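You operate a simulated robot arm through the tools that you are given. There is no shell and no other tool.

The job below is to be done with a simulated robot arm. You get a single attempt, and the scene is never put back.

TASK
Wipe the dusty bracket clean and brush a patch of oil on it.
Fine: wipe first; pad and brush go back, oil tin shut. Set down upright: oil brush. A coat counts when it lies all over at full strength: go over it till it gets no stronger. What is to be rubbed or washed off counts as gone when no trace of it is left.

The check looks at the end state, three seconds after you hand in, the way a careful person would. Anything else that was tipped, shoved, dropped, spilled or broken makes it a failure.

THE ROBOT
A 7-joint arm with a two-finger parallel gripper on a trunk, on a base that drives. Base frame: it is fixed to the floor where the robot stands at the start and does not move with it; the origin is under the middle of the robot, x ahead of it, y to its left, z up. Units: m, rad, N and s.
Its first joint turns from -2.897 to 2.897 rad. Places, roughly: bracket [1.5, -2, 1]; cleaning pad (6x5x4 cm) [1.7, -2.2, 0.9]; oil brush [1.5, -2, 1]; oil tin [1.5, -2.2, 0.9]; oil tin lid [1.6, -2.2, 0.9]. Payload 3.43 kg.
The tool frame sits at the grasp point between the pads (the TCP): z along the fingers, y along the line on which they close. The tips reach 0.03 m beyond it. The gripper opens to 0.094 m. The fingers are 0.028 m wide and 0.01 m thick; the gripper's body (0.05 by 0.096 m) begins 0.055 m behind the TCP.
Orientation is told as [roll, pitch, yaw] about the base's x, y, z axes, in that order, counted from this pose: with the fingers straight down and closing along the base's y, the tool's x points along the base's -x, its y along +y and its z along -z.

THE INTERFACE
- The arm moves only by the tool step_arm. Its argument "plan" is a list of rows, each an object (a shift or turn left out is 0, a gripper value left out holds the last) with "translation": the shift along the tool's x, y, z in m, a list of three; "rot": the turn, a rotation vector about the tool's x, y, z in rad, a list of three; "fingers": the finger opening in m, from 0 to 0.094. In form: [{"translation": [dx, dy, dz], "rot": [wx, wy, wz], "fingers": fingers}, ...]. A call has 1 to 20 rows; each row is the pose to reach, as a shift and turn from the pose commanded when the call began, along the tool's axes at that moment. A row lasts 0.2 s, in which the tool goes at most 0.05 m and 0.15 rad; a call with a longer step from one row to the next is refused whole, and so is a gripper value outside its range. Where a pose cannot be reached the arm comes as near as it can. A force on the tool above 40 N (or 10 N above the force at the start of the call, whichever is more), or a blocked arm, ends the call early, and 0.2 s more pass. The fingers move at their own pace (about 0.045 m/s each) and stop on an object; they squeeze with about 40 N. The grip force told is the motor's: it shows also when the fingers shut on nothing. Time passes only in rows, and 0.2 s behind the last, so rows that repeat a pose let the fingers close. It gives the time, the measured TCP pose, the force on the tool (base axes), the opening and the grip force at its end, in the units of the frame above (readings bear some noise), with the torque about the TCP (base axes, N m) and any sound that the robot's microphone picked up, and new pictures: "pictures" is both (left out), scene, wrist or none.
- Cameras (640 x 400 px; columns grow to the right, rows downward): "scene" is now at [0.4967, 0.1518, 1.2541]; the picture's right is [-0.56, -0.83, 0.00], its down [0.44, -0.30, -0.85] and it looks along [0.70, -0.48, 0.53] (base axes); focal length 214 px, centre (320, 200). "wrist" rides on the gripper at [0.076, 0.014, -0.103] in the tool frame; the picture's right is [-0.18, 0.98, 0.00], its down [-0.75, -0.14, -0.64] and it looks along [-0.63, -0.12, 0.77] (tool axes); focal length 243 px, centre (320, 200). There is no depth. A picture from a camera that has moved, and an enlarged one, comes with that camera's place and axes in the base frame and with its lens. The place of the scene camera against the robot may be out by one fixed shift of up to 0.025 m in any direction.
- raise_lower(by): slides the trunk up (or, below 0, down) by that many m; the arm and the scene camera ride with it, the base frame stays. It gives what a move gives, with no picture.
- drive_base(legs): drives the robot by 1 to 6 legs, each [ahead, left, turn to the left] in m, m and rad, along the robot's own axes; the way and the turn of a leg run together, so that a leg with both is an arc; at most 1.5 m and 3.142 rad a leg. The arm and the cameras ride along, it lands a little off, and it stops where it bumps. It gives what a move gives, and a new picture of the scene camera.
- pan_tilt(pan, tilt): turns the head with the scene camera to pan (to the left, within 1.798 rad either way) and tilt (down, from -0.506 to 1.204), counted from straight ahead of the robot. It gives what a move gives, and a new picture of the scene camera.
- inspect(camera, box): a new picture of the part [left, top, right, bottom] of that camera's present view, enlarged. The clock stands still meanwhile.
- sign_off(): hands the job in; it is judged then, once.

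Places have to be worked out from the pictures, the camera data and where the tool is seen. Open the gripper and draw the arm clear of the work before you hand the job in, unless the task says otherwise.

The tools are called after "Call:" by a JSON object that holds its "op" and its "data". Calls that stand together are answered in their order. step_arm: Moves the arm, as the interface text tells. Its arguments: {"type":"object","properties":{"plan":{"type":"array"},"pictures":{"type":"string","enum":["both","scene","wrist","none"]}},"required":["plan"]} The other tools are called the same way: raise_lower (by) slides the trunk up or down; drive_base (legs) drives the base; pan_tilt (pan, tilt) turns the head that bears the scene camera; inspect (camera, box) takes an enlarged picture of a part of a camera's view; sign_off () hands the job in.

At the start:

```text
time_s: 0.0
ee_pos: [0.5273, -0.126, 1.1764]
tcp_rot: [0.001, 0.001, -0.061]
wrist_force: [-0.5, -0.6, 0.1]
moment: [-0.01, -0.01, 0.03]
gripper_width: 0.094
finger_force: 0.1
trunk travel left (down, up): [-0.194, 0.416]
robot x, y, heading: [-0.0013, -0.0002, -0.003]
head pan, tilt: [-1.799, 1.194]
```

scene: 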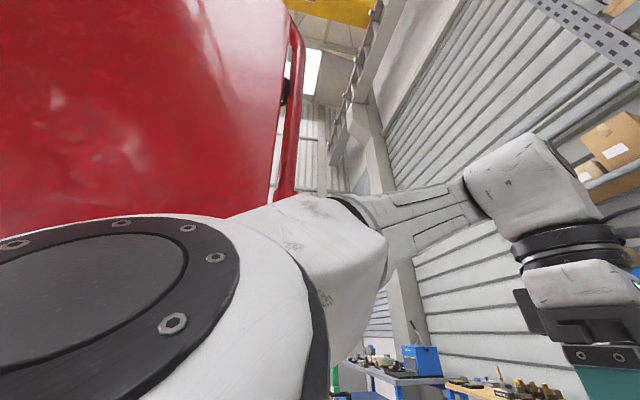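
wrist: 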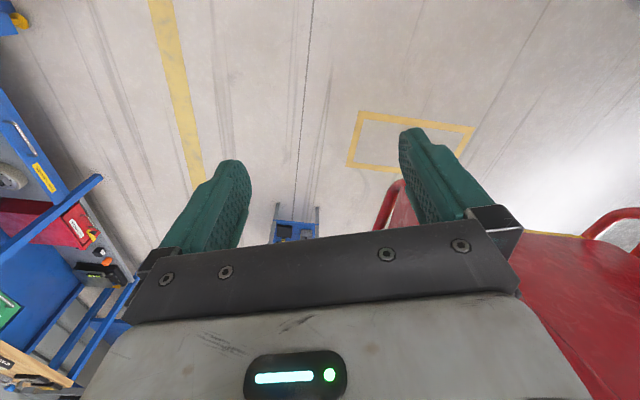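

The scene camera is pointing up and away from the work. I'll turn the head toward where the bracket should be (about -0.93 rad from ahead).

Call:
{"op": "pan_tilt", "data": {"pan": -0.93, "tilt": 0.3}}

```text
time_s: 1.2
ee_pos: [0.5255, -0.1277, 1.1763]
tcp_rot: [0.001, 0.001, -0.077]
wrist_force: [0.2, 0.2, 0.0]
moment: [-0.02, -0.02, 0.02]
gripper_width: 0.0941
finger_force: 0.0
trunk travel left (down, up): [-0.194, 0.416]
robot x, y, heading: [-0.0023, -0.0016, -0.004]
head pan, tilt: [-0.93, 0.3]
camera scene: at [0.4953, 0.1457, 1.2517], right [-0.63, -0.78, 0.0], down [0.38, -0.31, -0.87], along [0.67, -0.55, 0.49], focal length 214 px, centre (320, 200)
```

scene: 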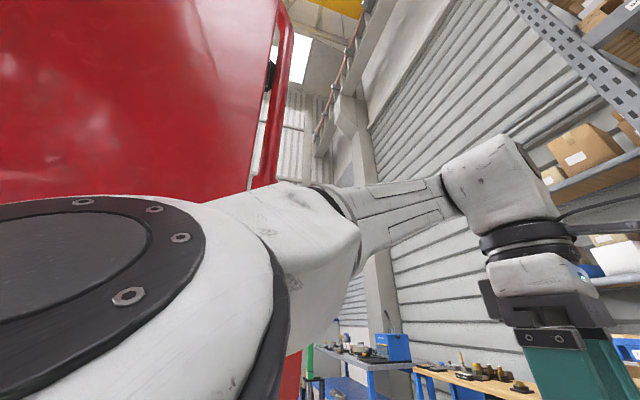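

The camera barely moved even though the head reports pan -0.93. I'll repeat with a different setting to learn how the head really responds.

Call:
{"op": "pan_tilt", "data": {"pan": -0.93, "tilt": 1.0}}

```text
time_s: 2.3
ee_pos: [0.5253, -0.1292, 1.1763]
tcp_rot: [0.001, 0.002, -0.077]
wrist_force: [-0.2, 0.7, -0.5]
moment: [0.01, 0.03, 0.05]
gripper_width: 0.0938
finger_force: 0.2
trunk travel left (down, up): [-0.194, 0.416]
robot x, y, heading: [0.0023, 0.0009, -0.007]
head pan, tilt: [-0.93, 1.0]
camera scene: at [0.4952, 0.1455, 1.2516], right [-0.63, -0.77, 0.0], down [0.38, -0.31, -0.87], along [0.67, -0.55, 0.49], focal length 214 px, centre (320, 200)
```

scene: 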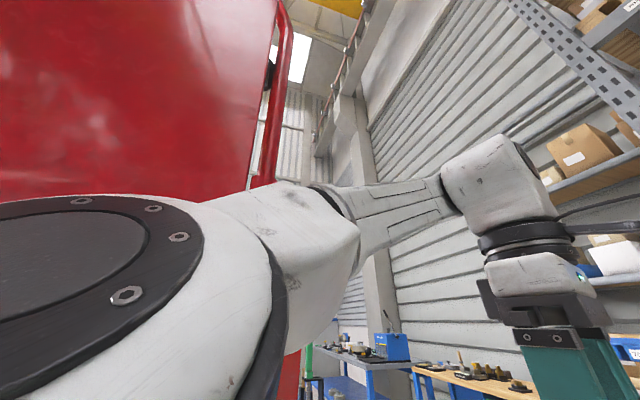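

The head report changes but the camera hardly does; I'll test an extreme setting to see whether the head responds at all.

Call:
{"op": "pan_tilt", "data": {"pan": 0.5, "tilt": 0.5}}

Call:
{"op": "step_arm", "data": {"plan": [{"translation": [0, 0, -0.03]}, {"translation": [0, 0, -0.06]}, {"translation": [0, 0, -0.09]}]}}

```text
time_s: 3.8
ee_pos: [0.5283, -0.125, 1.176]
tcp_rot: [-0.004, 0.008, -0.062]
wrist_force: [0.6, 0.1, -0.2]
moment: [0.01, -0.05, -0.03]
gripper_width: 0.0938
finger_force: 0.2
trunk travel left (down, up): [-0.194, 0.416]
robot x, y, heading: [-0.0035, 0.0004, 0.001]
head pan, tilt: [0.499, 0.499]
camera scene: at [0.5032, 0.1664, 1.2549], right [-0.33, -0.94, 0.0], down [0.5, -0.18, -0.84], along [0.8, -0.28, 0.54], focal length 214 px, centre (320, 200)
```

scene: 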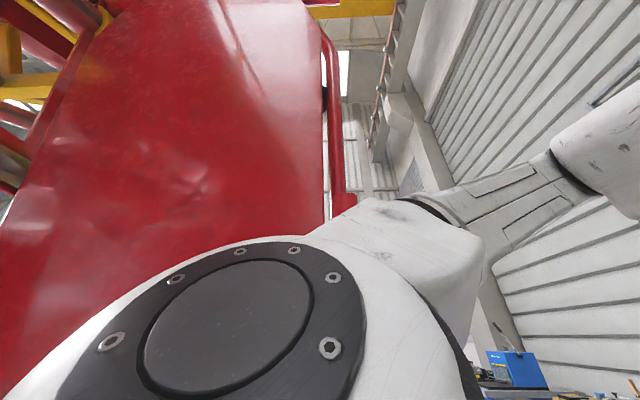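

```text
time_s: 4.6
ee_pos: [0.5286, -0.1268, 1.1849]
tcp_rot: [-0.017, 0.021, -0.079]
wrist_force: [-0.1, -0.2, -0.2]
moment: [-0.02, -0.01, -0.01]
gripper_width: 0.094
finger_force: 0.1
out of reach, approached as far as the arm can: row 1, 2, 3
trunk travel left (down, up): [-0.194, 0.416]
robot x, y, heading: [0.003, -0.0056, 0.005]
head pan, tilt: [0.499, 0.499]
camera scene: at [0.4995, 0.1663, 1.2579], right [-0.36, -0.93, 0.0], down [0.54, -0.21, -0.82], along [0.76, -0.29, 0.58], focal length 214 px, centre (320, 200)
camera wrist: at [0.457, -0.1045, 1.2871], right [0.26, 0.97, -0.02], down [0.75, -0.19, 0.63], along [0.6, -0.18, -0.78], focal length 243 px, centre (320, 200)
```

scene: 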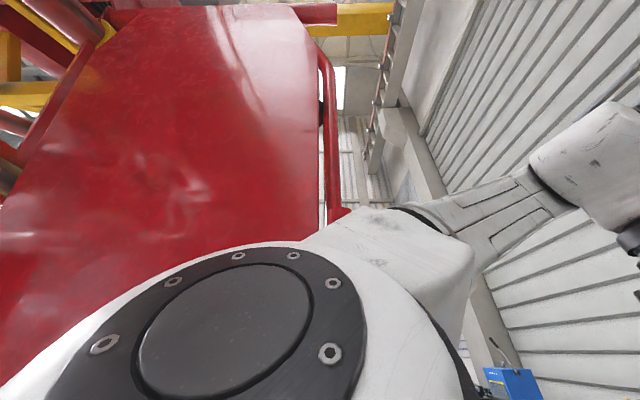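
wrist: 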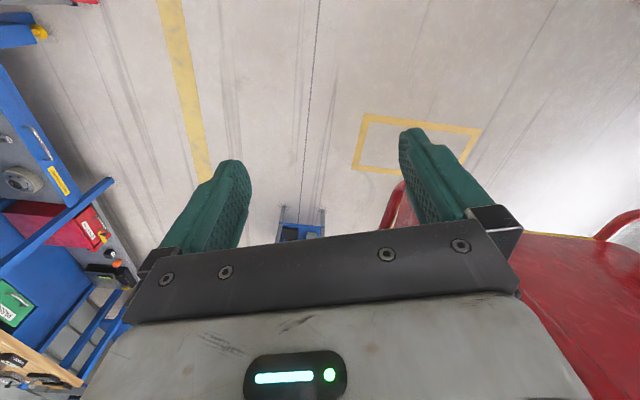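

The camera moved both with the head and with the arm move, so its behaviour is unclear. I'll step the head again to see how the view responds.

Call:
{"op": "pan_tilt", "data": {"pan": 0.5, "tilt": 1.2}}

Call:
{"op": "pan_tilt", "data": {"pan": -0.93, "tilt": 1.2}}

```text
time_s: 5.7
ee_pos: [0.5283, -0.1256, 1.1839]
tcp_rot: [-0.016, 0.02, -0.078]
wrist_force: [0.4, -0.2, 0.4]
moment: [0.04, -0.01, 0.02]
gripper_width: 0.094
finger_force: 0.0
trunk travel left (down, up): [-0.194, 0.416]
robot x, y, heading: [-0.0017, 0.0022, -0.003]
head pan, tilt: [0.499, 1.201]
camera scene: at [0.4995, 0.1665, 1.2579], right [-0.35, -0.94, 0.0], down [0.54, -0.2, -0.82], along [0.76, -0.29, 0.58], focal length 214 px, centre (320, 200)
```

scene: 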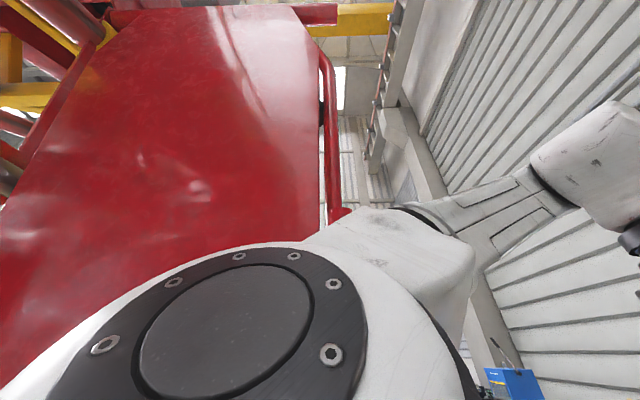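

```text
time_s: 7.2
ee_pos: [0.5283, -0.1263, 1.1851]
tcp_rot: [-0.015, 0.016, -0.079]
wrist_force: [-0.9, -0.2, -0.1]
moment: [-0.01, 0.02, 0.03]
gripper_width: 0.0939
finger_force: 0.1
trunk travel left (down, up): [-0.194, 0.416]
robot x, y, heading: [-0.0001, 0.0012, 0.001]
head pan, tilt: [-0.93, 1.201]
camera scene: at [0.4988, 0.1649, 1.2579], right [-0.38, -0.92, 0.0], down [0.53, -0.22, -0.82], along [0.76, -0.31, 0.58], focal length 214 px, centre (320, 200)
```

scene: 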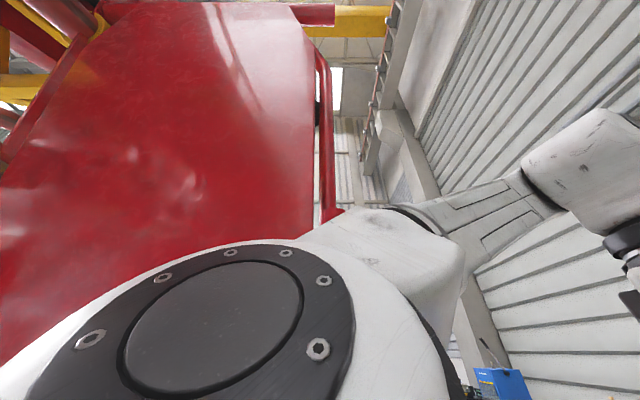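

The head's report does not match the scene camera, so I'll rely on the given camera poses and mainly on the wrist camera. I'll look closer at both views to map the surroundings.

Call:
{"op": "inspect", "data": {"camera": "wrist", "box": [0, 0, 320, 400]}}

Call:
{"op": "inspect", "data": {"camera": "scene", "box": [440, 250, 640, 400]}}

Call:
{"op": "inspect", "data": {"camera": "wrist", "box": [240, 180, 420, 260]}}

```text
1.00 times, centred on (160, 200) of wrist (not enlarged: the box is as wide or as high as the picture)
camera zoom: at [0.4562, -0.1051, 1.2872], right [0.26, 0.97, -0.02], down [0.75, -0.19, 0.63], along [0.61, -0.18, -0.78], focal length 243 px, centre (480, 200)
```

zoom: 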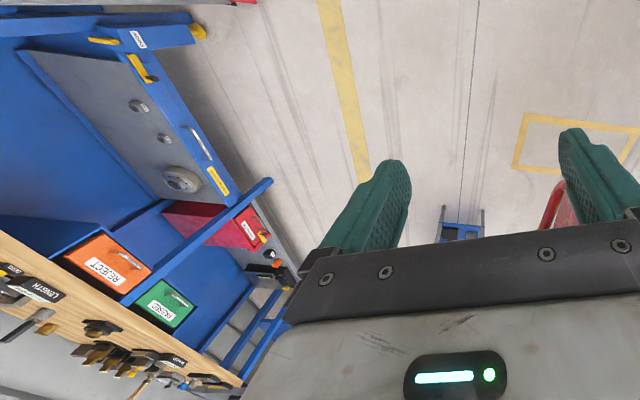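

```text
2.67 times, centred on (540, 325) of scene
camera zoom: at [0.4988, 0.1649, 1.2579], right [-0.38, -0.92, 0.0], down [0.53, -0.22, -0.82], along [0.76, -0.31, 0.58], focal length 572 px, centre (-267, -133)
```

zoom: 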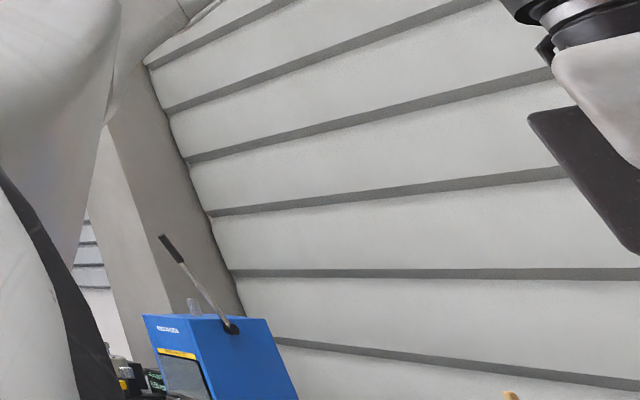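

```text
3.56 times, centred on (330, 220) of wrist
camera zoom: at [0.4562, -0.1051, 1.2872], right [0.26, 0.97, -0.02], down [0.75, -0.19, 0.63], along [0.61, -0.18, -0.78], focal length 863 px, centre (284, 129)
```

zoom: 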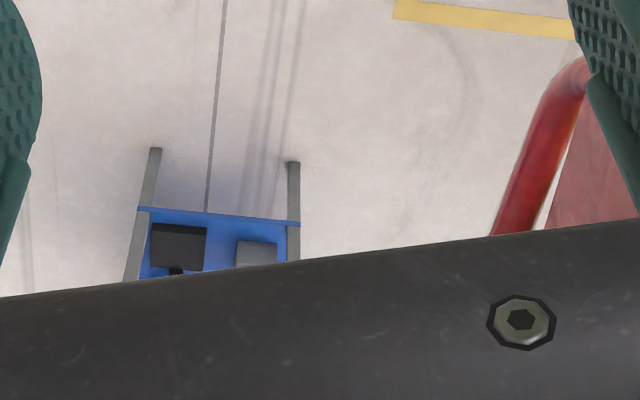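

A wooden-top bench stands along y≈-1.75 and beyond, with a blue trolley around (1.5, -0.5) and a red machine at +y. I'll turn in place to face the bench (-y) and look.

Call:
{"op": "drive_base", "data": {"legs": [[0, 0, -1.2]]}}

Call:
{"op": "inspect", "data": {"camera": "wrist", "box": [0, 0, 640, 400]}}

```text
time_s: 10.6
ee_pos: [0.08, -0.5374, 1.1848]
tcp_rot: [-0.013, 0.018, -1.265]
wrist_force: [0.6, -0.2, -0.2]
moment: [0.05, 0.03, -0.03]
gripper_width: 0.0939
finger_force: 0.0
trunk travel left (down, up): [-0.194, 0.416]
robot x, y, heading: [-0.0016, -0.0015, -1.189]
head pan, tilt: [-0.93, 1.201]
camera scene: at [0.3448, -0.404, 1.2576], right [-1.0, 0.06, 0.0], down [-0.03, -0.57, -0.82], along [-0.05, -0.82, 0.57], focal length 214 px, centre (320, 200)
```

scene: 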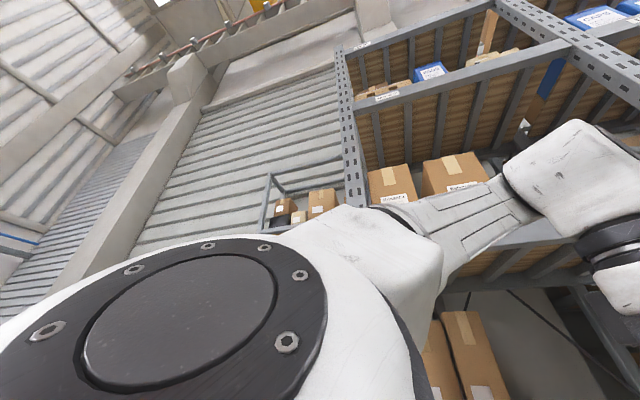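

```text
1.00 times, centred on (320, 200) of wrist (not enlarged: the box is as wide or as high as the picture)
camera zoom: at [0.0735, -0.4607, 1.2872], right [0.99, 0.12, -0.01], down [0.1, -0.77, 0.63], along [0.06, -0.63, -0.78], focal length 243 px, centre (320, 200)
```

zoom: 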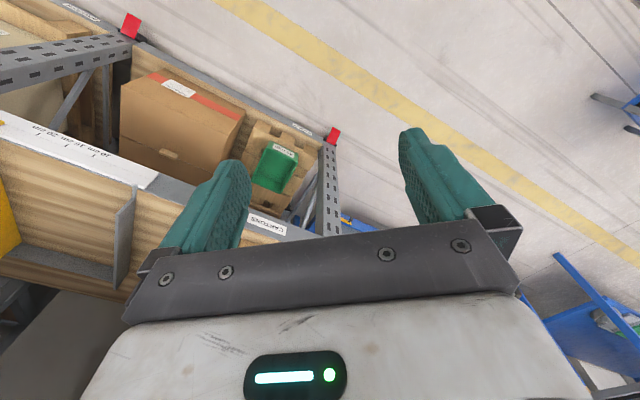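

The workshop is rotated about -0.37 rad to my frame, with a rack corner near (0.19, -1.03) and the trolley foot near (1.45, -0.65). I'll drive to about (0.9, -0.75), keeping between these.

Call:
{"op": "drive_base", "data": {"legs": [[1.03, 0.556, 0]]}}

Call:
{"op": "inspect", "data": {"camera": "wrist", "box": [0, 0, 640, 400]}}

```text
time_s: 16.5
ee_pos: [0.966, -1.2655, 1.184]
tcp_rot: [-0.013, 0.019, -1.289]
wrist_force: [-0.2, 0.5, -0.8]
moment: [-0.03, 0.01, 0.01]
gripper_width: 0.0941
finger_force: 0.0
trunk travel left (down, up): [-0.194, 0.416]
robot x, y, heading: [0.8948, -0.7271, -1.194]
head pan, tilt: [-0.93, 1.201]
camera scene: at [1.2213, -1.1366, 1.2541], right [-0.96, 0.29, 0.0], down [-0.15, -0.5, -0.85], along [-0.25, -0.81, 0.53], focal length 214 px, centre (320, 200)
```

scene: 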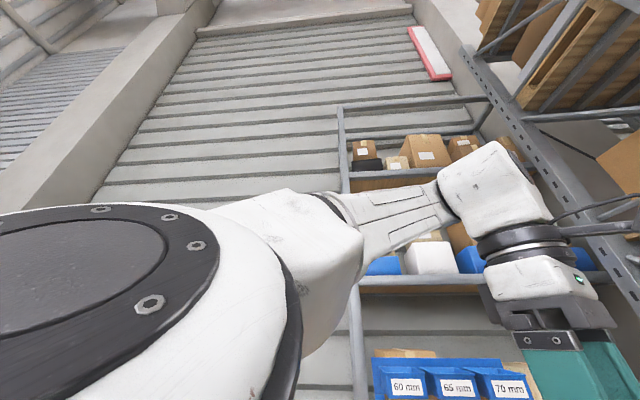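

```text
1.00 times, centred on (320, 200) of wrist (not enlarged: the box is as wide or as high as the picture)
camera zoom: at [0.9622, -1.1899, 1.2871], right [0.99, 0.1, -0.02], down [0.09, -0.77, 0.63], along [0.05, -0.63, -0.78], focal length 243 px, centre (320, 200)
```

zoom: 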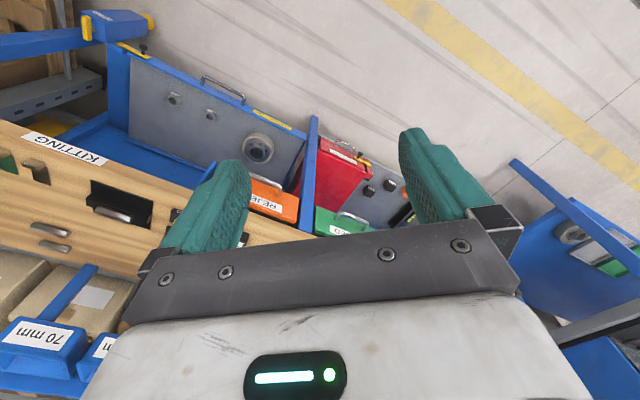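

The bench front edge runs from about (0.58,-1.46) to (0.95,-1.60), continuing at that slope. I'll raise the trunk so the arm clears the bench goods before I close in.

Call:
{"op": "raise_lower", "data": {"by": 0.3}}

```text
time_s: 19.5
ee_pos: [0.9639, -1.2657, 1.4835]
tcp_rot: [-0.014, 0.019, -1.3]
wrist_force: [0.1, 1.2, -0.5]
moment: [0.01, -0.01, 0.0]
gripper_width: 0.094
finger_force: 0.0
trunk travel left (down, up): [-0.494, 0.116]
robot x, y, heading: [0.8934, -0.7273, -1.19]
head pan, tilt: [-0.93, 1.201]
```

Raised to z≈1.48. Now I drive in toward the corridor, turn square to the bench and slide along it.

Call:
{"op": "drive_base", "data": {"legs": [[0.274, -0.049, 0], [0, 0, -0.746], [0, 0.4, 0]]}}

Call:
{"op": "inspect", "data": {"camera": "wrist", "box": [0, 0, 640, 400]}}

```text
time_s: 25.5
ee_pos: [1.0226, -1.5913, 1.4844]
tcp_rot: [-0.014, 0.02, -2.033]
wrist_force: [0.0, 0.9, -0.4]
moment: [0.03, 0.02, -0.02]
gripper_width: 0.094
finger_force: 0.1
trunk travel left (down, up): [-0.494, 0.116]
robot x, y, heading: [1.3301, -1.148, -1.923]
head pan, tilt: [-0.93, 1.201]
camera scene: at [1.3018, -1.6623, 1.5526], right [-0.42, 0.91, 0.0], down [-0.46, -0.21, -0.86], along [-0.78, -0.36, 0.51], focal length 214 px, centre (320, 200)
```

scene: 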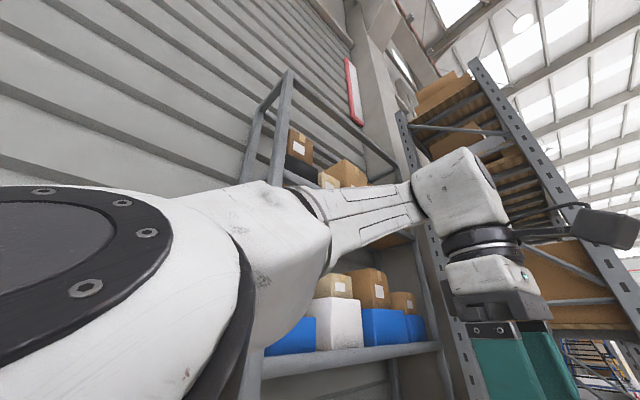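

```text
1.00 times, centred on (320, 200) of wrist (not enlarged: the box is as wide or as high as the picture)
camera zoom: at [1.0713, -1.5309, 1.587], right [0.8, -0.6, -0.02], down [-0.46, -0.63, 0.63], along [-0.39, -0.49, -0.78], focal length 243 px, centre (320, 200)
```

zoom: 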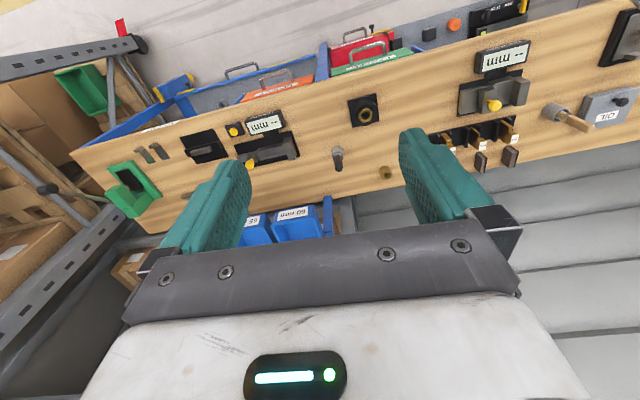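

The bench top is in view: a tray marked "OIL", a wooden-handled thing and gauge stands are at the right. I'll zoom in there.

Call:
{"op": "inspect", "data": {"camera": "wrist", "box": [420, 0, 640, 180]}}

Call:
{"op": "inspect", "data": {"camera": "wrist", "box": [100, 80, 400, 260]}}

```text
2.22 times, centred on (530, 90) of wrist
camera zoom: at [1.0713, -1.5309, 1.587], right [0.8, -0.6, -0.02], down [-0.46, -0.63, 0.63], along [-0.39, -0.49, -0.78], focal length 539 px, centre (-147, 444)
```

zoom: 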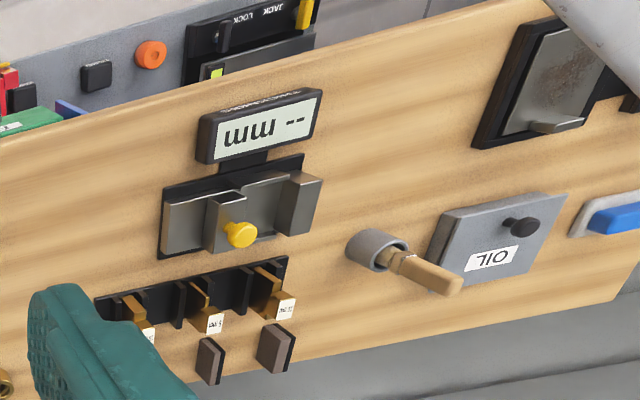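

```text
2.13 times, centred on (250, 170) of wrist
camera zoom: at [1.0713, -1.5309, 1.587], right [0.8, -0.6, -0.02], down [-0.46, -0.63, 0.63], along [-0.39, -0.49, -0.78], focal length 518 px, centre (469, 264)
```

zoom: 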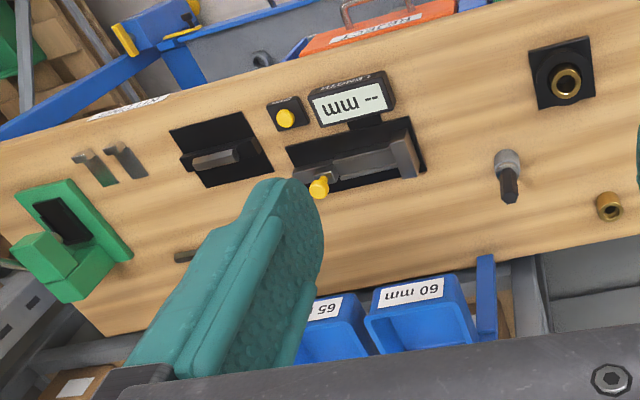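

I see the rust-dusted bracket in a black fixture (~1.58,-1.98), brush in a cup (~1.43,-2.07), OIL tin with lid and knob (~1.53,-2.13) and the blue pad in a tray (~1.65,-2.19). A grey tube crosses the view's corner, so I'll slide part of the way and look.

Call:
{"op": "drive_base", "data": {"legs": [[0, 0.25, 0]]}}

Call:
{"op": "inspect", "data": {"camera": "wrist", "box": [0, 0, 640, 400]}}

```text
time_s: 27.3
ee_pos: [1.2598, -1.6767, 1.484]
tcp_rot: [-0.014, 0.022, -2.039]
wrist_force: [-0.3, -0.7, 0.8]
moment: [0.01, -0.04, 0.0]
gripper_width: 0.0939
finger_force: 0.0
trunk travel left (down, up): [-0.494, 0.116]
robot x, y, heading: [1.5702, -1.2306, -1.921]
head pan, tilt: [-0.93, 1.201]
camera scene: at [1.5386, -1.7481, 1.5511], right [-0.38, 0.92, 0.0], down [-0.45, -0.19, -0.87], along [-0.81, -0.34, 0.48], focal length 214 px, centre (320, 200)
```

scene: 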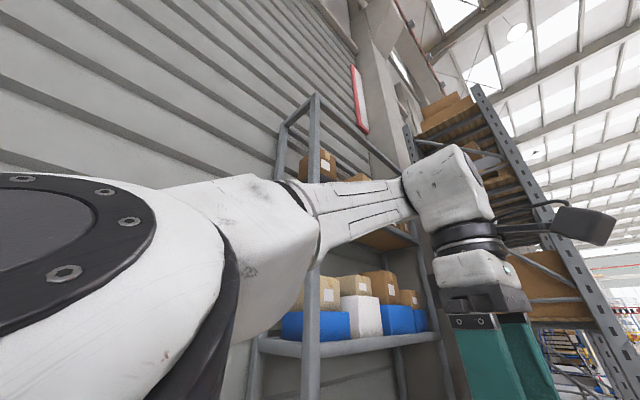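

```text
1.00 times, centred on (320, 200) of wrist (not enlarged: the box is as wide or as high as the picture)
camera zoom: at [1.3097, -1.6178, 1.587], right [0.79, -0.61, -0.02], down [-0.47, -0.62, 0.63], along [-0.39, -0.49, -0.78], focal length 243 px, centre (320, 200)
```

zoom: 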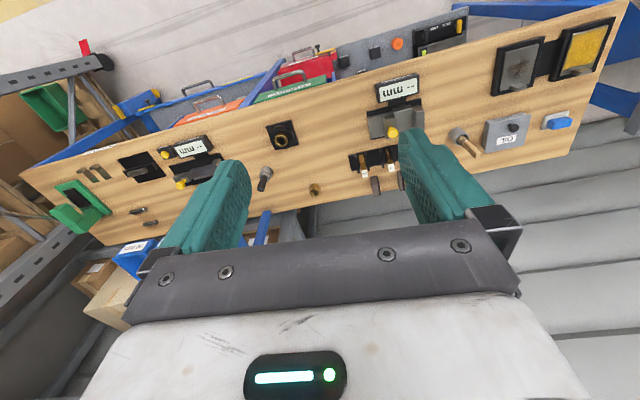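

The tube is gone from view. Beside the dusty bracket is another plate with a yellow face; I'll zoom in to tell them apart.

Call:
{"op": "inspect", "data": {"camera": "wrist", "box": [430, 0, 640, 170]}}

Call:
{"op": "drive_base", "data": {"legs": [[0.0, 0.28, 0]]}}

Call:
{"op": "inspect", "data": {"camera": "wrist", "box": [0, 0, 640, 400]}}

```text
2.35 times, centred on (535, 85) of wrist
camera zoom: at [1.3097, -1.6178, 1.587], right [0.79, -0.61, -0.02], down [-0.47, -0.62, 0.63], along [-0.39, -0.49, -0.78], focal length 571 px, centre (-186, 471)
```

zoom: 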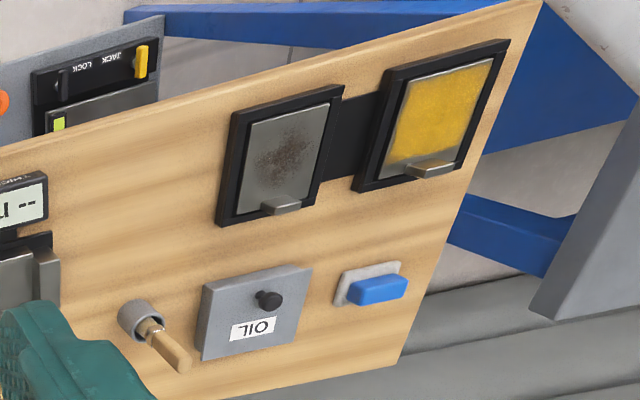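

```text
time_s: 29.3
ee_pos: [1.5236, -1.7724, 1.4839]
tcp_rot: [-0.015, 0.023, -2.048]
wrist_force: [0.1, 0.0, 0.9]
moment: [0.0, -0.03, 0.02]
gripper_width: 0.0939
finger_force: 0.0
trunk travel left (down, up): [-0.494, 0.116]
robot x, y, heading: [1.8309, -1.3247, -1.924]
head pan, tilt: [-0.93, 1.201]
camera scene: at [1.8004, -1.8436, 1.5491], right [-0.36, 0.93, 0.0], down [-0.43, -0.17, -0.89], along [-0.83, -0.32, 0.46], focal length 214 px, centre (320, 200)
```

scene: 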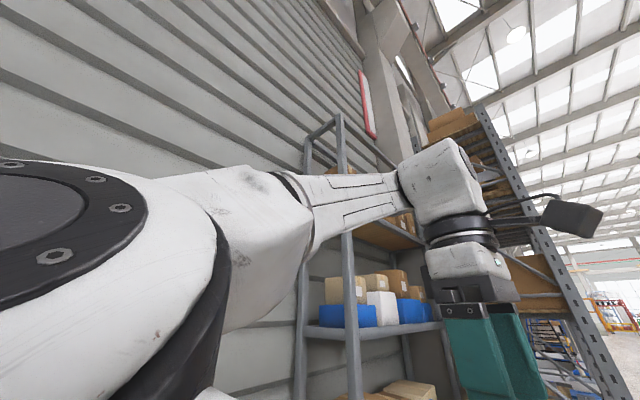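

```text
1.00 times, centred on (320, 200) of wrist (not enlarged: the box is as wide or as high as the picture)
camera zoom: at [1.573, -1.7134, 1.5869], right [0.79, -0.61, -0.02], down [-0.47, -0.62, 0.63], along [-0.4, -0.49, -0.78], focal length 243 px, centre (320, 200)
```

zoom: 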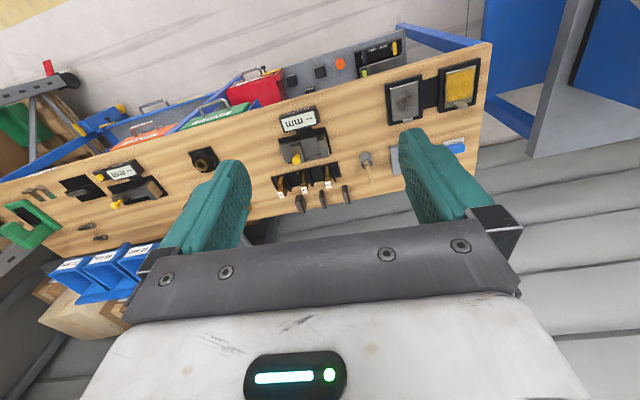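

The neighbouring plate carries a full yellow oil coat (evidently the reference); the grey plate with brown dust is mine. I'll move 0.1 m closer and lower the trunk a bit for a nearer view.

Call:
{"op": "drive_base", "data": {"legs": [[0.1, 0.0, 0]]}}

Call:
{"op": "raise_lower", "data": {"by": -0.2}}

Call:
{"op": "inspect", "data": {"camera": "wrist", "box": [0, 0, 640, 400]}}

```text
time_s: 30.4
ee_pos: [1.4905, -1.8643, 1.4833]
tcp_rot: [-0.015, 0.022, -2.054]
wrist_force: [0.0, 0.9, 0.3]
moment: [-0.04, 0.0, -0.04]
gripper_width: 0.094
finger_force: 0.0
trunk travel left (down, up): [-0.494, 0.116]
robot x, y, heading: [1.798, -1.4242, -1.915]
head pan, tilt: [-0.93, 1.201]
camera scene: at [1.7654, -1.9362, 1.547], right [-0.35, 0.94, 0.0], down [-0.4, -0.15, -0.9], along [-0.84, -0.32, 0.43], focal length 214 px, centre (320, 200)
```

scene: 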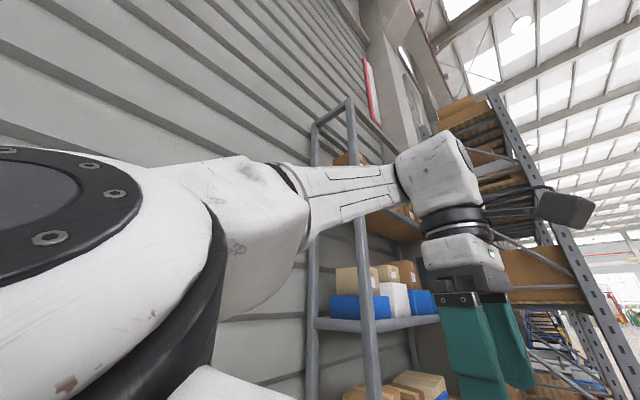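

```text
time_s: 32.6
ee_pos: [1.4886, -1.8623, 1.2839]
tcp_rot: [-0.016, 0.024, -2.062]
wrist_force: [0.6, -0.4, -0.1]
moment: [0.0, -0.03, 0.05]
gripper_width: 0.0937
finger_force: 0.0
trunk travel left (down, up): [-0.294, 0.316]
robot x, y, heading: [1.797, -1.4178, -1.919]
head pan, tilt: [-0.93, 1.201]
```

```text
1.00 times, centred on (320, 200) of wrist (not enlarged: the box is as wide or as high as the picture)
camera zoom: at [1.5388, -1.8051, 1.3868], right [0.78, -0.63, -0.02], down [-0.48, -0.62, 0.63], along [-0.4, -0.48, -0.78], focal length 243 px, centre (320, 200)
```

zoom: 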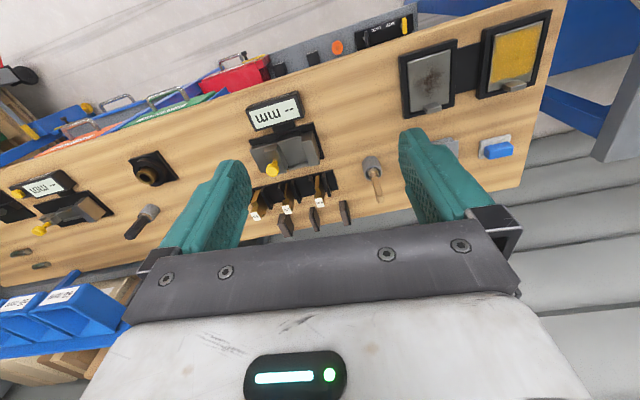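

Triangulating two views puts the dusty plate at about (1.62, -2.01, 0.90). I'll shift the tool sideways over toward the work and back toward the robot a little, lowering somewhat and squaring the yaw with the bench, for a straight view.

Call:
{"op": "step_arm", "data": {"plan": [{"translation": [0.02, 0.03, 0.02], "rot": [0, 0, -0.02]}, {"translation": [0.04, 0.06, 0.04], "rot": [0, 0, -0.04]}, {"translation": [0.06, 0.09, 0.06], "rot": [0, 0, -0.06]}, {"translation": [0.08, 0.12, 0.08], "rot": [0, 0, -0.08]}, {"translation": [0.1, 0.15, 0.1], "rot": [0, 0, -0.1]}, {"translation": [0.1, 0.16, 0.1], "rot": [0, 0, -0.12]}, {"translation": [0.1, 0.16, 0.1], "rot": [0, 0, -0.12]}]}}

```text
time_s: 33.2
ee_pos: [1.5336, -1.8313, 1.2494]
tcp_rot: [-0.027, 0.048, -2.176]
wrist_force: [2.0, -3.4, 7.2]
moment: [0.79, -0.27, -0.29]
gripper_width: 0.0941
finger_force: 0.0
trunk travel left (down, up): [-0.294, 0.316]
robot x, y, heading: [1.7966, -1.4232, -1.919]
head pan, tilt: [-0.93, 1.201]
stopped in row 3: the force on the tool passed its limit at 104 N (the readings are from after the stop); the commanded pose is now the measured one
camera scene: at [1.7514, -1.952, 1.313], right [-0.45, 0.89, 0.0], down [-0.02, -0.01, -1.0], along [-0.89, -0.45, 0.03], focal length 214 px, centre (320, 200)
camera wrist: at [1.5893, -1.7834, 1.3542], right [0.7, -0.71, -0.04], down [-0.55, -0.57, 0.61], along [-0.45, -0.41, -0.79], focal length 243 px, centre (320, 200)
```

scene: 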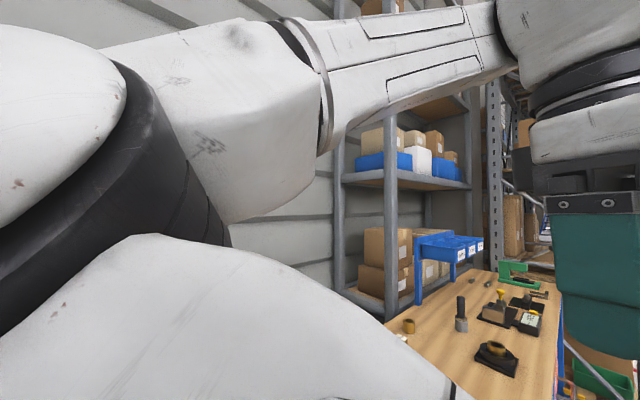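
wrist: 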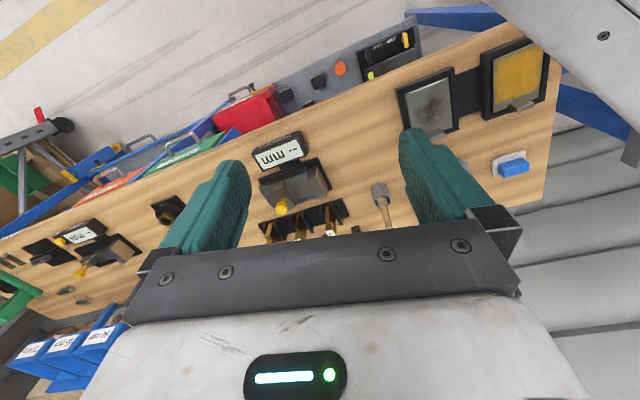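

The gripper pressed against the arm's own upper arm: the elbow is folded low and to the left of the tool (that's the grey link at the upper right of the wrist view). I'll raise the trunk and then swing the tool out to the right along the corridor to unfold the arm.

Call:
{"op": "raise_lower", "data": {"by": 0.2}}

Call:
{"op": "step_arm", "data": {"plan": [{"translation": [0, -0.04, 0], "rot": [0, 0, 0.03]}, {"translation": [0.005, -0.08, 0], "rot": [0, 0, 0.08]}, {"translation": [0.01, -0.12, 0], "rot": [0, 0, 0.14]}, {"translation": [0.02, -0.16, 0], "rot": [0, 0, 0.2]}, {"translation": [0.025, -0.2, 0], "rot": [0, 0, 0.26]}, {"translation": [0.03, -0.24, 0], "rot": [0, 0, 0.32]}, {"translation": [0.035, -0.28, 0], "rot": [0, 0, 0.38]}, {"translation": [0.04, -0.32, 0], "rot": [0, 0, 0.44]}, {"translation": [0.045, -0.36, 0], "rot": [0, 0, 0.5]}]}}

```text
time_s: 35.4
ee_pos: [1.5325, -1.8312, 1.4504]
tcp_rot: [-0.028, 0.044, -2.18]
wrist_force: [-4.6, -0.9, 10.7]
moment: [0.75, -1.19, 0.21]
gripper_width: 0.0941
finger_force: 0.1
trunk travel left (down, up): [-0.494, 0.116]
robot x, y, heading: [1.7961, -1.4232, -1.921]
head pan, tilt: [-0.93, 1.201]
```

```text
time_s: 37.4
ee_pos: [1.2608, -1.5923, 1.458]
tcp_rot: [-0.043, 0.023, -2.667]
wrist_force: [0.8, -0.7, 0.4]
moment: [0.04, 0.03, 0.04]
gripper_width: 0.094
finger_force: 0.1
trunk travel left (down, up): [-0.494, 0.116]
robot x, y, heading: [1.797, -1.4232, -1.919]
head pan, tilt: [-0.93, 1.201]
camera scene: at [1.7778, -1.9276, 1.4107], right [-0.29, 0.96, 0.0], down [0.89, 0.27, -0.36], along [-0.35, -0.1, -0.93], focal length 214 px, centre (320, 200)
camera wrist: at [1.3369, -1.575, 1.561], right [0.29, -0.96, -0.04], down [-0.74, -0.25, 0.63], along [-0.61, -0.15, -0.78], focal length 243 px, centre (320, 200)
```

scene: 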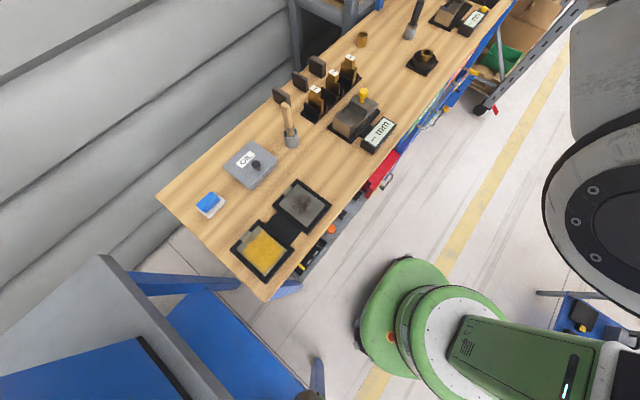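
wrist: 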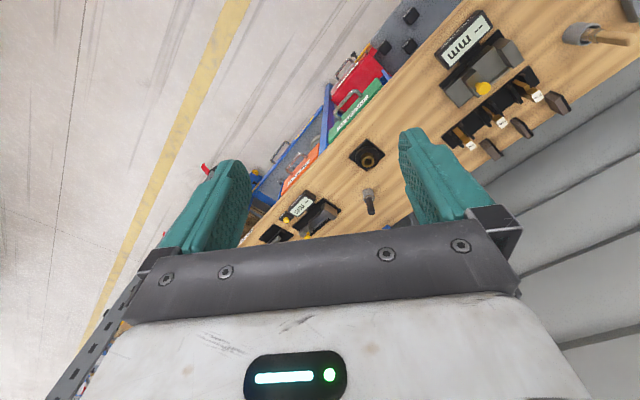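

Now the scene camera gives a full overview: bench with everything, and my green base clear of it. I'll extend the arm outward along the corridor to straighten the elbow.

Call:
{"op": "step_arm", "data": {"plan": [{"translation": [-0.04, 0, 0]}, {"translation": [-0.08, 0, 0]}, {"translation": [-0.12, 0, 0]}, {"translation": [-0.16, 0, 0]}, {"translation": [-0.2, 0, 0]}, {"translation": [-0.24, 0, 0]}, {"translation": [-0.28, 0, 0]}]}}

```text
time_s: 39.0
ee_pos: [1.0656, -1.695, 1.4308]
tcp_rot: [-0.043, 0.02, -2.671]
wrist_force: [-0.7, 0.5, 0.4]
moment: [0.01, 0.03, 0.0]
gripper_width: 0.0944
finger_force: 0.0
out of reach, approached as far as the arm can: row 5, 6, 7
trunk travel left (down, up): [-0.494, 0.116]
robot x, y, heading: [1.7944, -1.422, -1.916]
head pan, tilt: [-0.93, 1.201]
camera scene: at [1.7777, -1.9272, 1.411], right [-0.29, 0.96, 0.0], down [0.89, 0.27, -0.36], along [-0.35, -0.1, -0.93], focal length 214 px, centre (320, 200)
camera wrist: at [1.1418, -1.6776, 1.5327], right [0.28, -0.96, -0.05], down [-0.73, -0.25, 0.63], along [-0.62, -0.14, -0.77], focal length 243 px, centre (320, 200)
```

scene: 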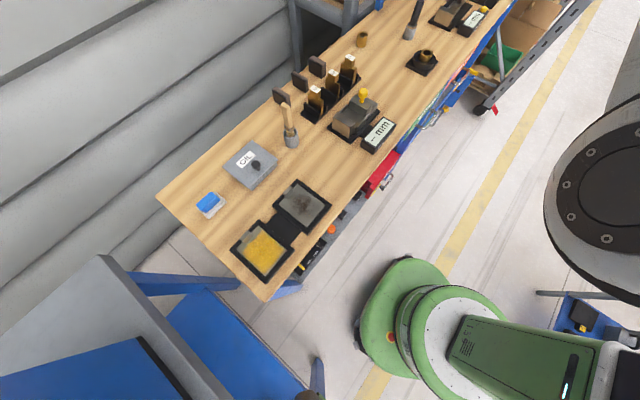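
wrist: 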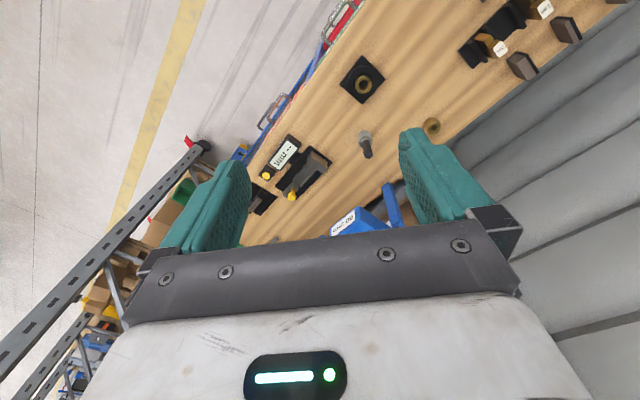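

The camera now stands exactly at its commanded pan/tilt, so it was the arm that had been blocking the head. With the arm clear, I'll test another head pose to learn where the head sits as it turns.

Call:
{"op": "pan_tilt", "data": {"pan": -0.3, "tilt": 0.8}}

Call:
{"op": "pan_tilt", "data": {"pan": 0.2, "tilt": 1.1}}

```text
time_s: 40.0
ee_pos: [1.0649, -1.6961, 1.4271]
tcp_rot: [-0.045, 0.026, -2.668]
wrist_force: [0.1, 0.1, 1.0]
moment: [0.01, -0.01, -0.02]
gripper_width: 0.0943
finger_force: 0.2
trunk travel left (down, up): [-0.494, 0.116]
robot x, y, heading: [1.7979, -1.4227, -1.917]
head pan, tilt: [-0.3, 0.799]
camera scene: at [1.7822, -1.9757, 1.4384], right [-0.8, 0.6, 0.0], down [0.43, 0.57, -0.7], along [-0.42, -0.56, -0.72], focal length 214 px, centre (320, 200)
```

scene: 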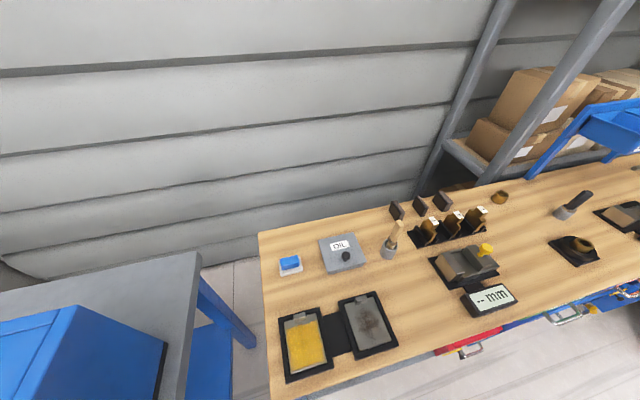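

```text
time_s: 40.9
ee_pos: [1.066, -1.6969, 1.4282]
tcp_rot: [-0.043, 0.024, -2.667]
wrist_force: [0.1, 1.0, 0.1]
moment: [0.0, 0.0, 0.01]
gripper_width: 0.0938
finger_force: 0.0
trunk travel left (down, up): [-0.494, 0.116]
robot x, y, heading: [1.7986, -1.4233, -1.922]
head pan, tilt: [0.201, 1.1]
camera scene: at [1.8217, -1.9739, 1.4168], right [-0.99, 0.15, 0.0], down [0.13, 0.88, -0.45], along [-0.07, -0.45, -0.89], focal length 214 px, centre (320, 200)
```

scene: 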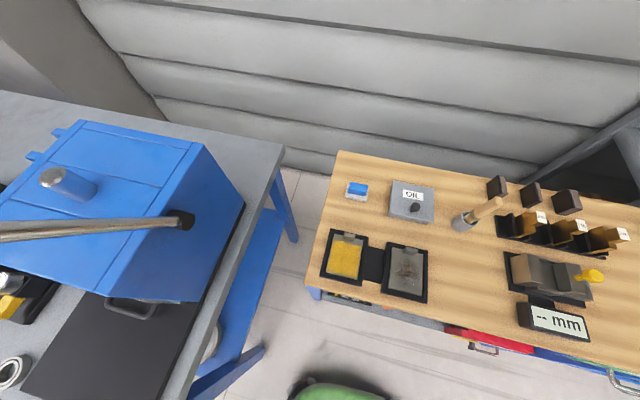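

The head works now and sits about 0.5 m ahead and 0.15 m left of my axis, near a blue press on the next bench. I'll look toward the arm from the head to understand its posture.

Call:
{"op": "pan_tilt", "data": {"pan": -1.79, "tilt": 0.3}}

Call:
{"op": "pan_tilt", "data": {"pan": 1.6, "tilt": 0.6}}

```text
time_s: 42.9
ee_pos: [1.0657, -1.6964, 1.4275]
tcp_rot: [-0.042, 0.025, -2.667]
wrist_force: [-0.2, 1.1, -0.1]
moment: [-0.04, 0.0, -0.03]
gripper_width: 0.0938
finger_force: 0.1
trunk travel left (down, up): [-0.494, 0.116]
robot x, y, heading: [1.7969, -1.4176, -1.918]
head pan, tilt: [-1.791, 0.3]
camera scene: at [1.7522, -1.8612, 1.4828], right [0.54, 0.84, 0.0], down [0.25, -0.16, -0.96], along [-0.81, 0.51, -0.3], focal length 214 px, centre (320, 200)
```

scene: 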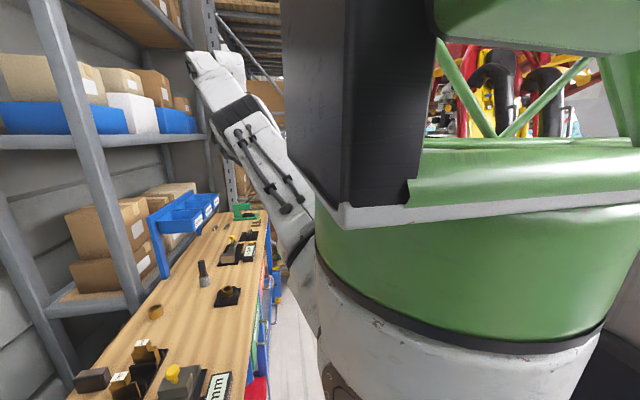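

```text
time_s: 45.7
ee_pos: [1.0652, -1.6966, 1.4285]
tcp_rot: [-0.042, 0.024, -2.667]
wrist_force: [-0.6, 0.0, 0.5]
moment: [0.03, 0.0, 0.02]
gripper_width: 0.094
finger_force: 0.1
trunk travel left (down, up): [-0.494, 0.116]
robot x, y, heading: [1.7968, -1.4169, -1.914]
head pan, tilt: [1.6, 0.6]
camera scene: at [1.9149, -1.9391, 1.4554], right [-0.31, -0.95, 0.0], down [-0.54, 0.18, -0.83], along [0.78, -0.26, -0.56], focal length 214 px, centre (320, 200)
```

scene: 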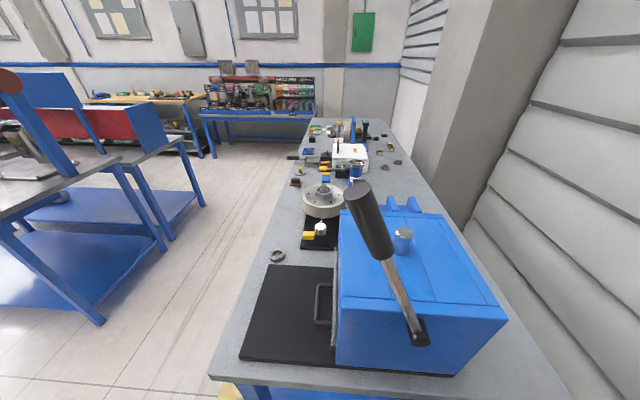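

Now it's clear: the arm hangs from a green shoulder at about z≈1.05, and the head boom is front-left. I'll back off 0.1 m and shift 0.08 m left so the work lies to the right of and beyond the head, staying clear of the press.

Call:
{"op": "drive_base", "data": {"legs": [[-0.1, 0.08, 0]]}}

Call:
{"op": "pan_tilt", "data": {"pan": -0.3, "tilt": 0.9}}

```text
time_s: 47.0
ee_pos: [1.1751, -1.6298, 1.4279]
tcp_rot: [-0.043, 0.026, -2.669]
wrist_force: [0.0, -1.2, -0.3]
moment: [0.01, -0.05, -0.01]
gripper_width: 0.094
finger_force: 0.1
trunk travel left (down, up): [-0.494, 0.116]
robot x, y, heading: [1.9042, -1.3556, -1.92]
head pan, tilt: [1.6, 0.6]
camera scene: at [2.0243, -1.8732, 1.4554], right [-0.31, -0.95, 0.0], down [-0.54, 0.18, -0.83], along [0.78, -0.26, -0.56], focal length 214 px, centre (320, 200)
```

scene: 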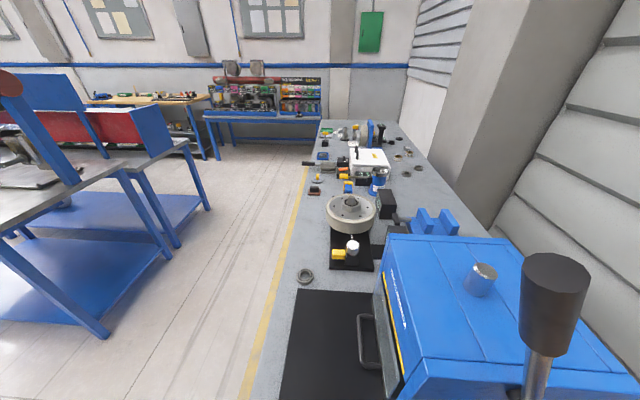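

```text
time_s: 48.9
ee_pos: [1.175, -1.6293, 1.4284]
tcp_rot: [-0.042, 0.023, -2.668]
wrist_force: [0.7, 0.2, 0.5]
moment: [-0.02, 0.01, -0.02]
gripper_width: 0.094
finger_force: 0.1
trunk travel left (down, up): [-0.494, 0.116]
robot x, y, heading: [1.9066, -1.3572, -1.92]
head pan, tilt: [-0.3, 0.901]
camera scene: at [1.8948, -1.9056, 1.4306], right [-0.8, 0.6, 0.0], down [0.47, 0.62, -0.62], along [-0.38, -0.49, -0.78], focal length 214 px, centre (320, 200)
```

scene: 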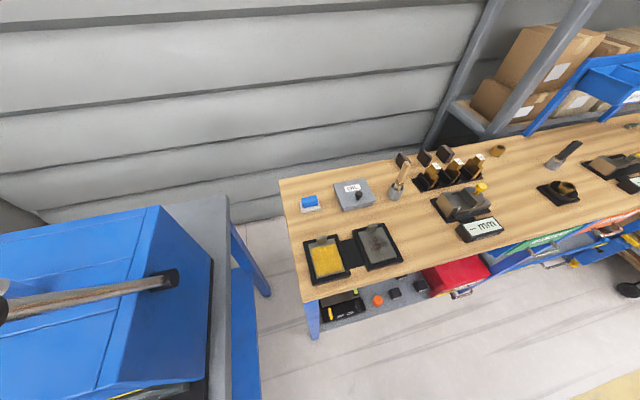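

The layout is clear; the tool is still off to the right. I'll bring it back to above the front of the bench by the bracket, squaring the fingers with the bench on the way.

Call:
{"op": "step_arm", "data": {"plan": [{"translation": [0.02, 0.03, 0.01], "rot": [0, 0, -0.06]}, {"translation": [0.04, 0.06, 0.02], "rot": [0, 0, -0.12]}, {"translation": [0.06, 0.09, 0.03], "rot": [0, 0, -0.18]}, {"translation": [0.08, 0.12, 0.04], "rot": [0, 0, -0.24]}, {"translation": [0.1, 0.15, 0.05], "rot": [0, 0, -0.3]}, {"translation": [0.12, 0.18, 0.06], "rot": [0, 0, -0.36]}]}}

```text
time_s: 50.2
ee_pos: [1.3655, -1.732, 1.3625]
tcp_rot: [-0.032, 0.037, -2.308]
wrist_force: [1.3, -0.1, 1.3]
moment: [-0.01, -0.03, 0.02]
gripper_width: 0.0942
finger_force: 0.1
trunk travel left (down, up): [-0.494, 0.116]
robot x, y, heading: [1.9057, -1.3554, -1.92]
head pan, tilt: [-0.3, 0.901]
camera scene: at [1.8947, -1.9056, 1.4306], right [-0.8, 0.6, 0.0], down [0.47, 0.62, -0.62], along [-0.38, -0.49, -0.78], focal length 214 px, centre (320, 200)
camera wrist: at [1.4293, -1.6893, 1.4666], right [0.61, -0.8, -0.04], down [-0.61, -0.49, 0.62], along [-0.51, -0.35, -0.79], focal length 243 px, centre (320, 200)
```

scene: 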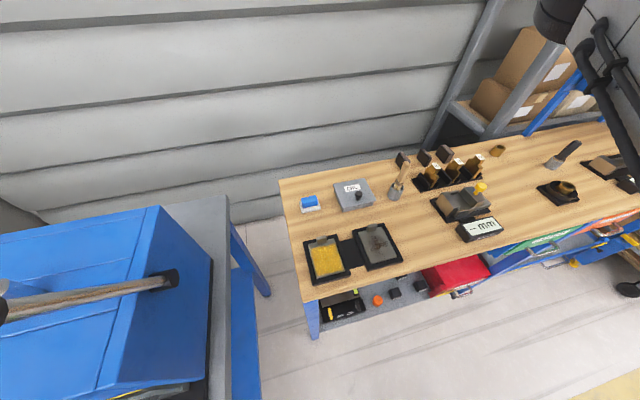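
wrist: 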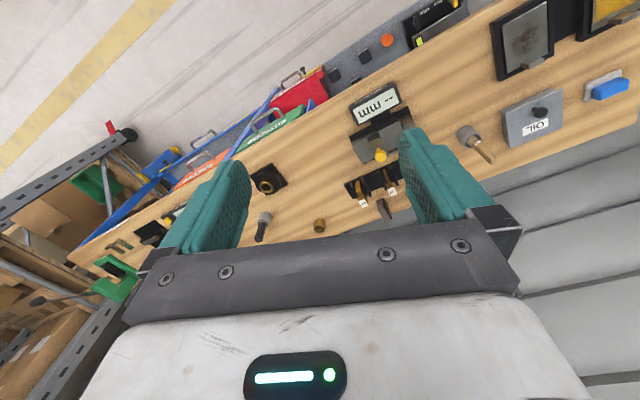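

The arm tracks well. I continue toward the bracket, leveling the small tilt of the tool too.

Call:
{"op": "step_arm", "data": {"plan": [{"translation": [0.006, 0.036, 0.01], "rot": [-0.005, -0.006, -0.06]}, {"translation": [0.012, 0.072, 0.02], "rot": [-0.01, -0.012, -0.12]}, {"translation": [0.018, 0.108, 0.03], "rot": [-0.016, -0.018, -0.18]}, {"translation": [0.025, 0.144, 0.04], "rot": [-0.021, -0.024, -0.24]}, {"translation": [0.031, 0.18, 0.05], "rot": [-0.027, -0.03, -0.3]}, {"translation": [0.037, 0.216, 0.06], "rot": [-0.032, -0.037, -0.37]}, {"translation": [0.037, 0.216, 0.06], "rot": [-0.032, -0.037, -0.37]}]}}

```text
time_s: 51.9
ee_pos: [1.5503, -1.8465, 1.2954]
tcp_rot: [0.008, 0.003, -1.937]
wrist_force: [-0.1, 0.3, 0.6]
moment: [0.01, 0.0, 0.0]
gripper_width: 0.0937
finger_force: 0.0
trunk travel left (down, up): [-0.494, 0.116]
robot x, y, heading: [1.9029, -1.3572, -1.919]
head pan, tilt: [-0.3, 0.901]
camera scene: at [1.8952, -1.9058, 1.4305], right [-0.8, 0.6, 0.0], down [0.47, 0.62, -0.62], along [-0.38, -0.49, -0.78], focal length 214 px, centre (320, 200)
camera wrist: at [1.5915, -1.7797, 1.3978], right [0.85, -0.52, 0.01], down [-0.41, -0.65, 0.64], along [-0.33, -0.55, -0.77], focal length 243 px, centre (320, 200)
```

scene: 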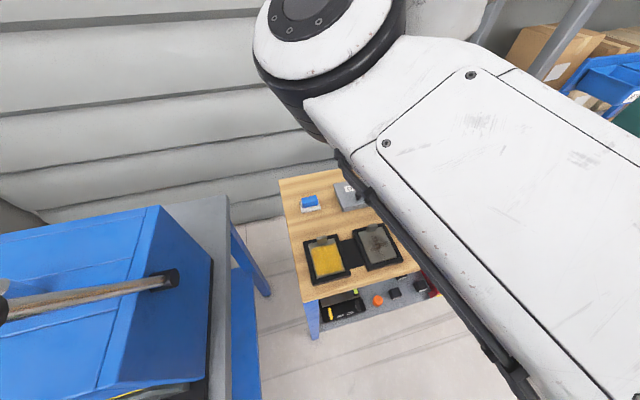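
wrist: 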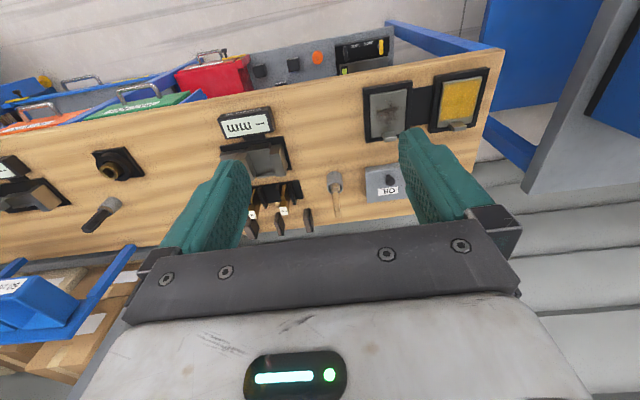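

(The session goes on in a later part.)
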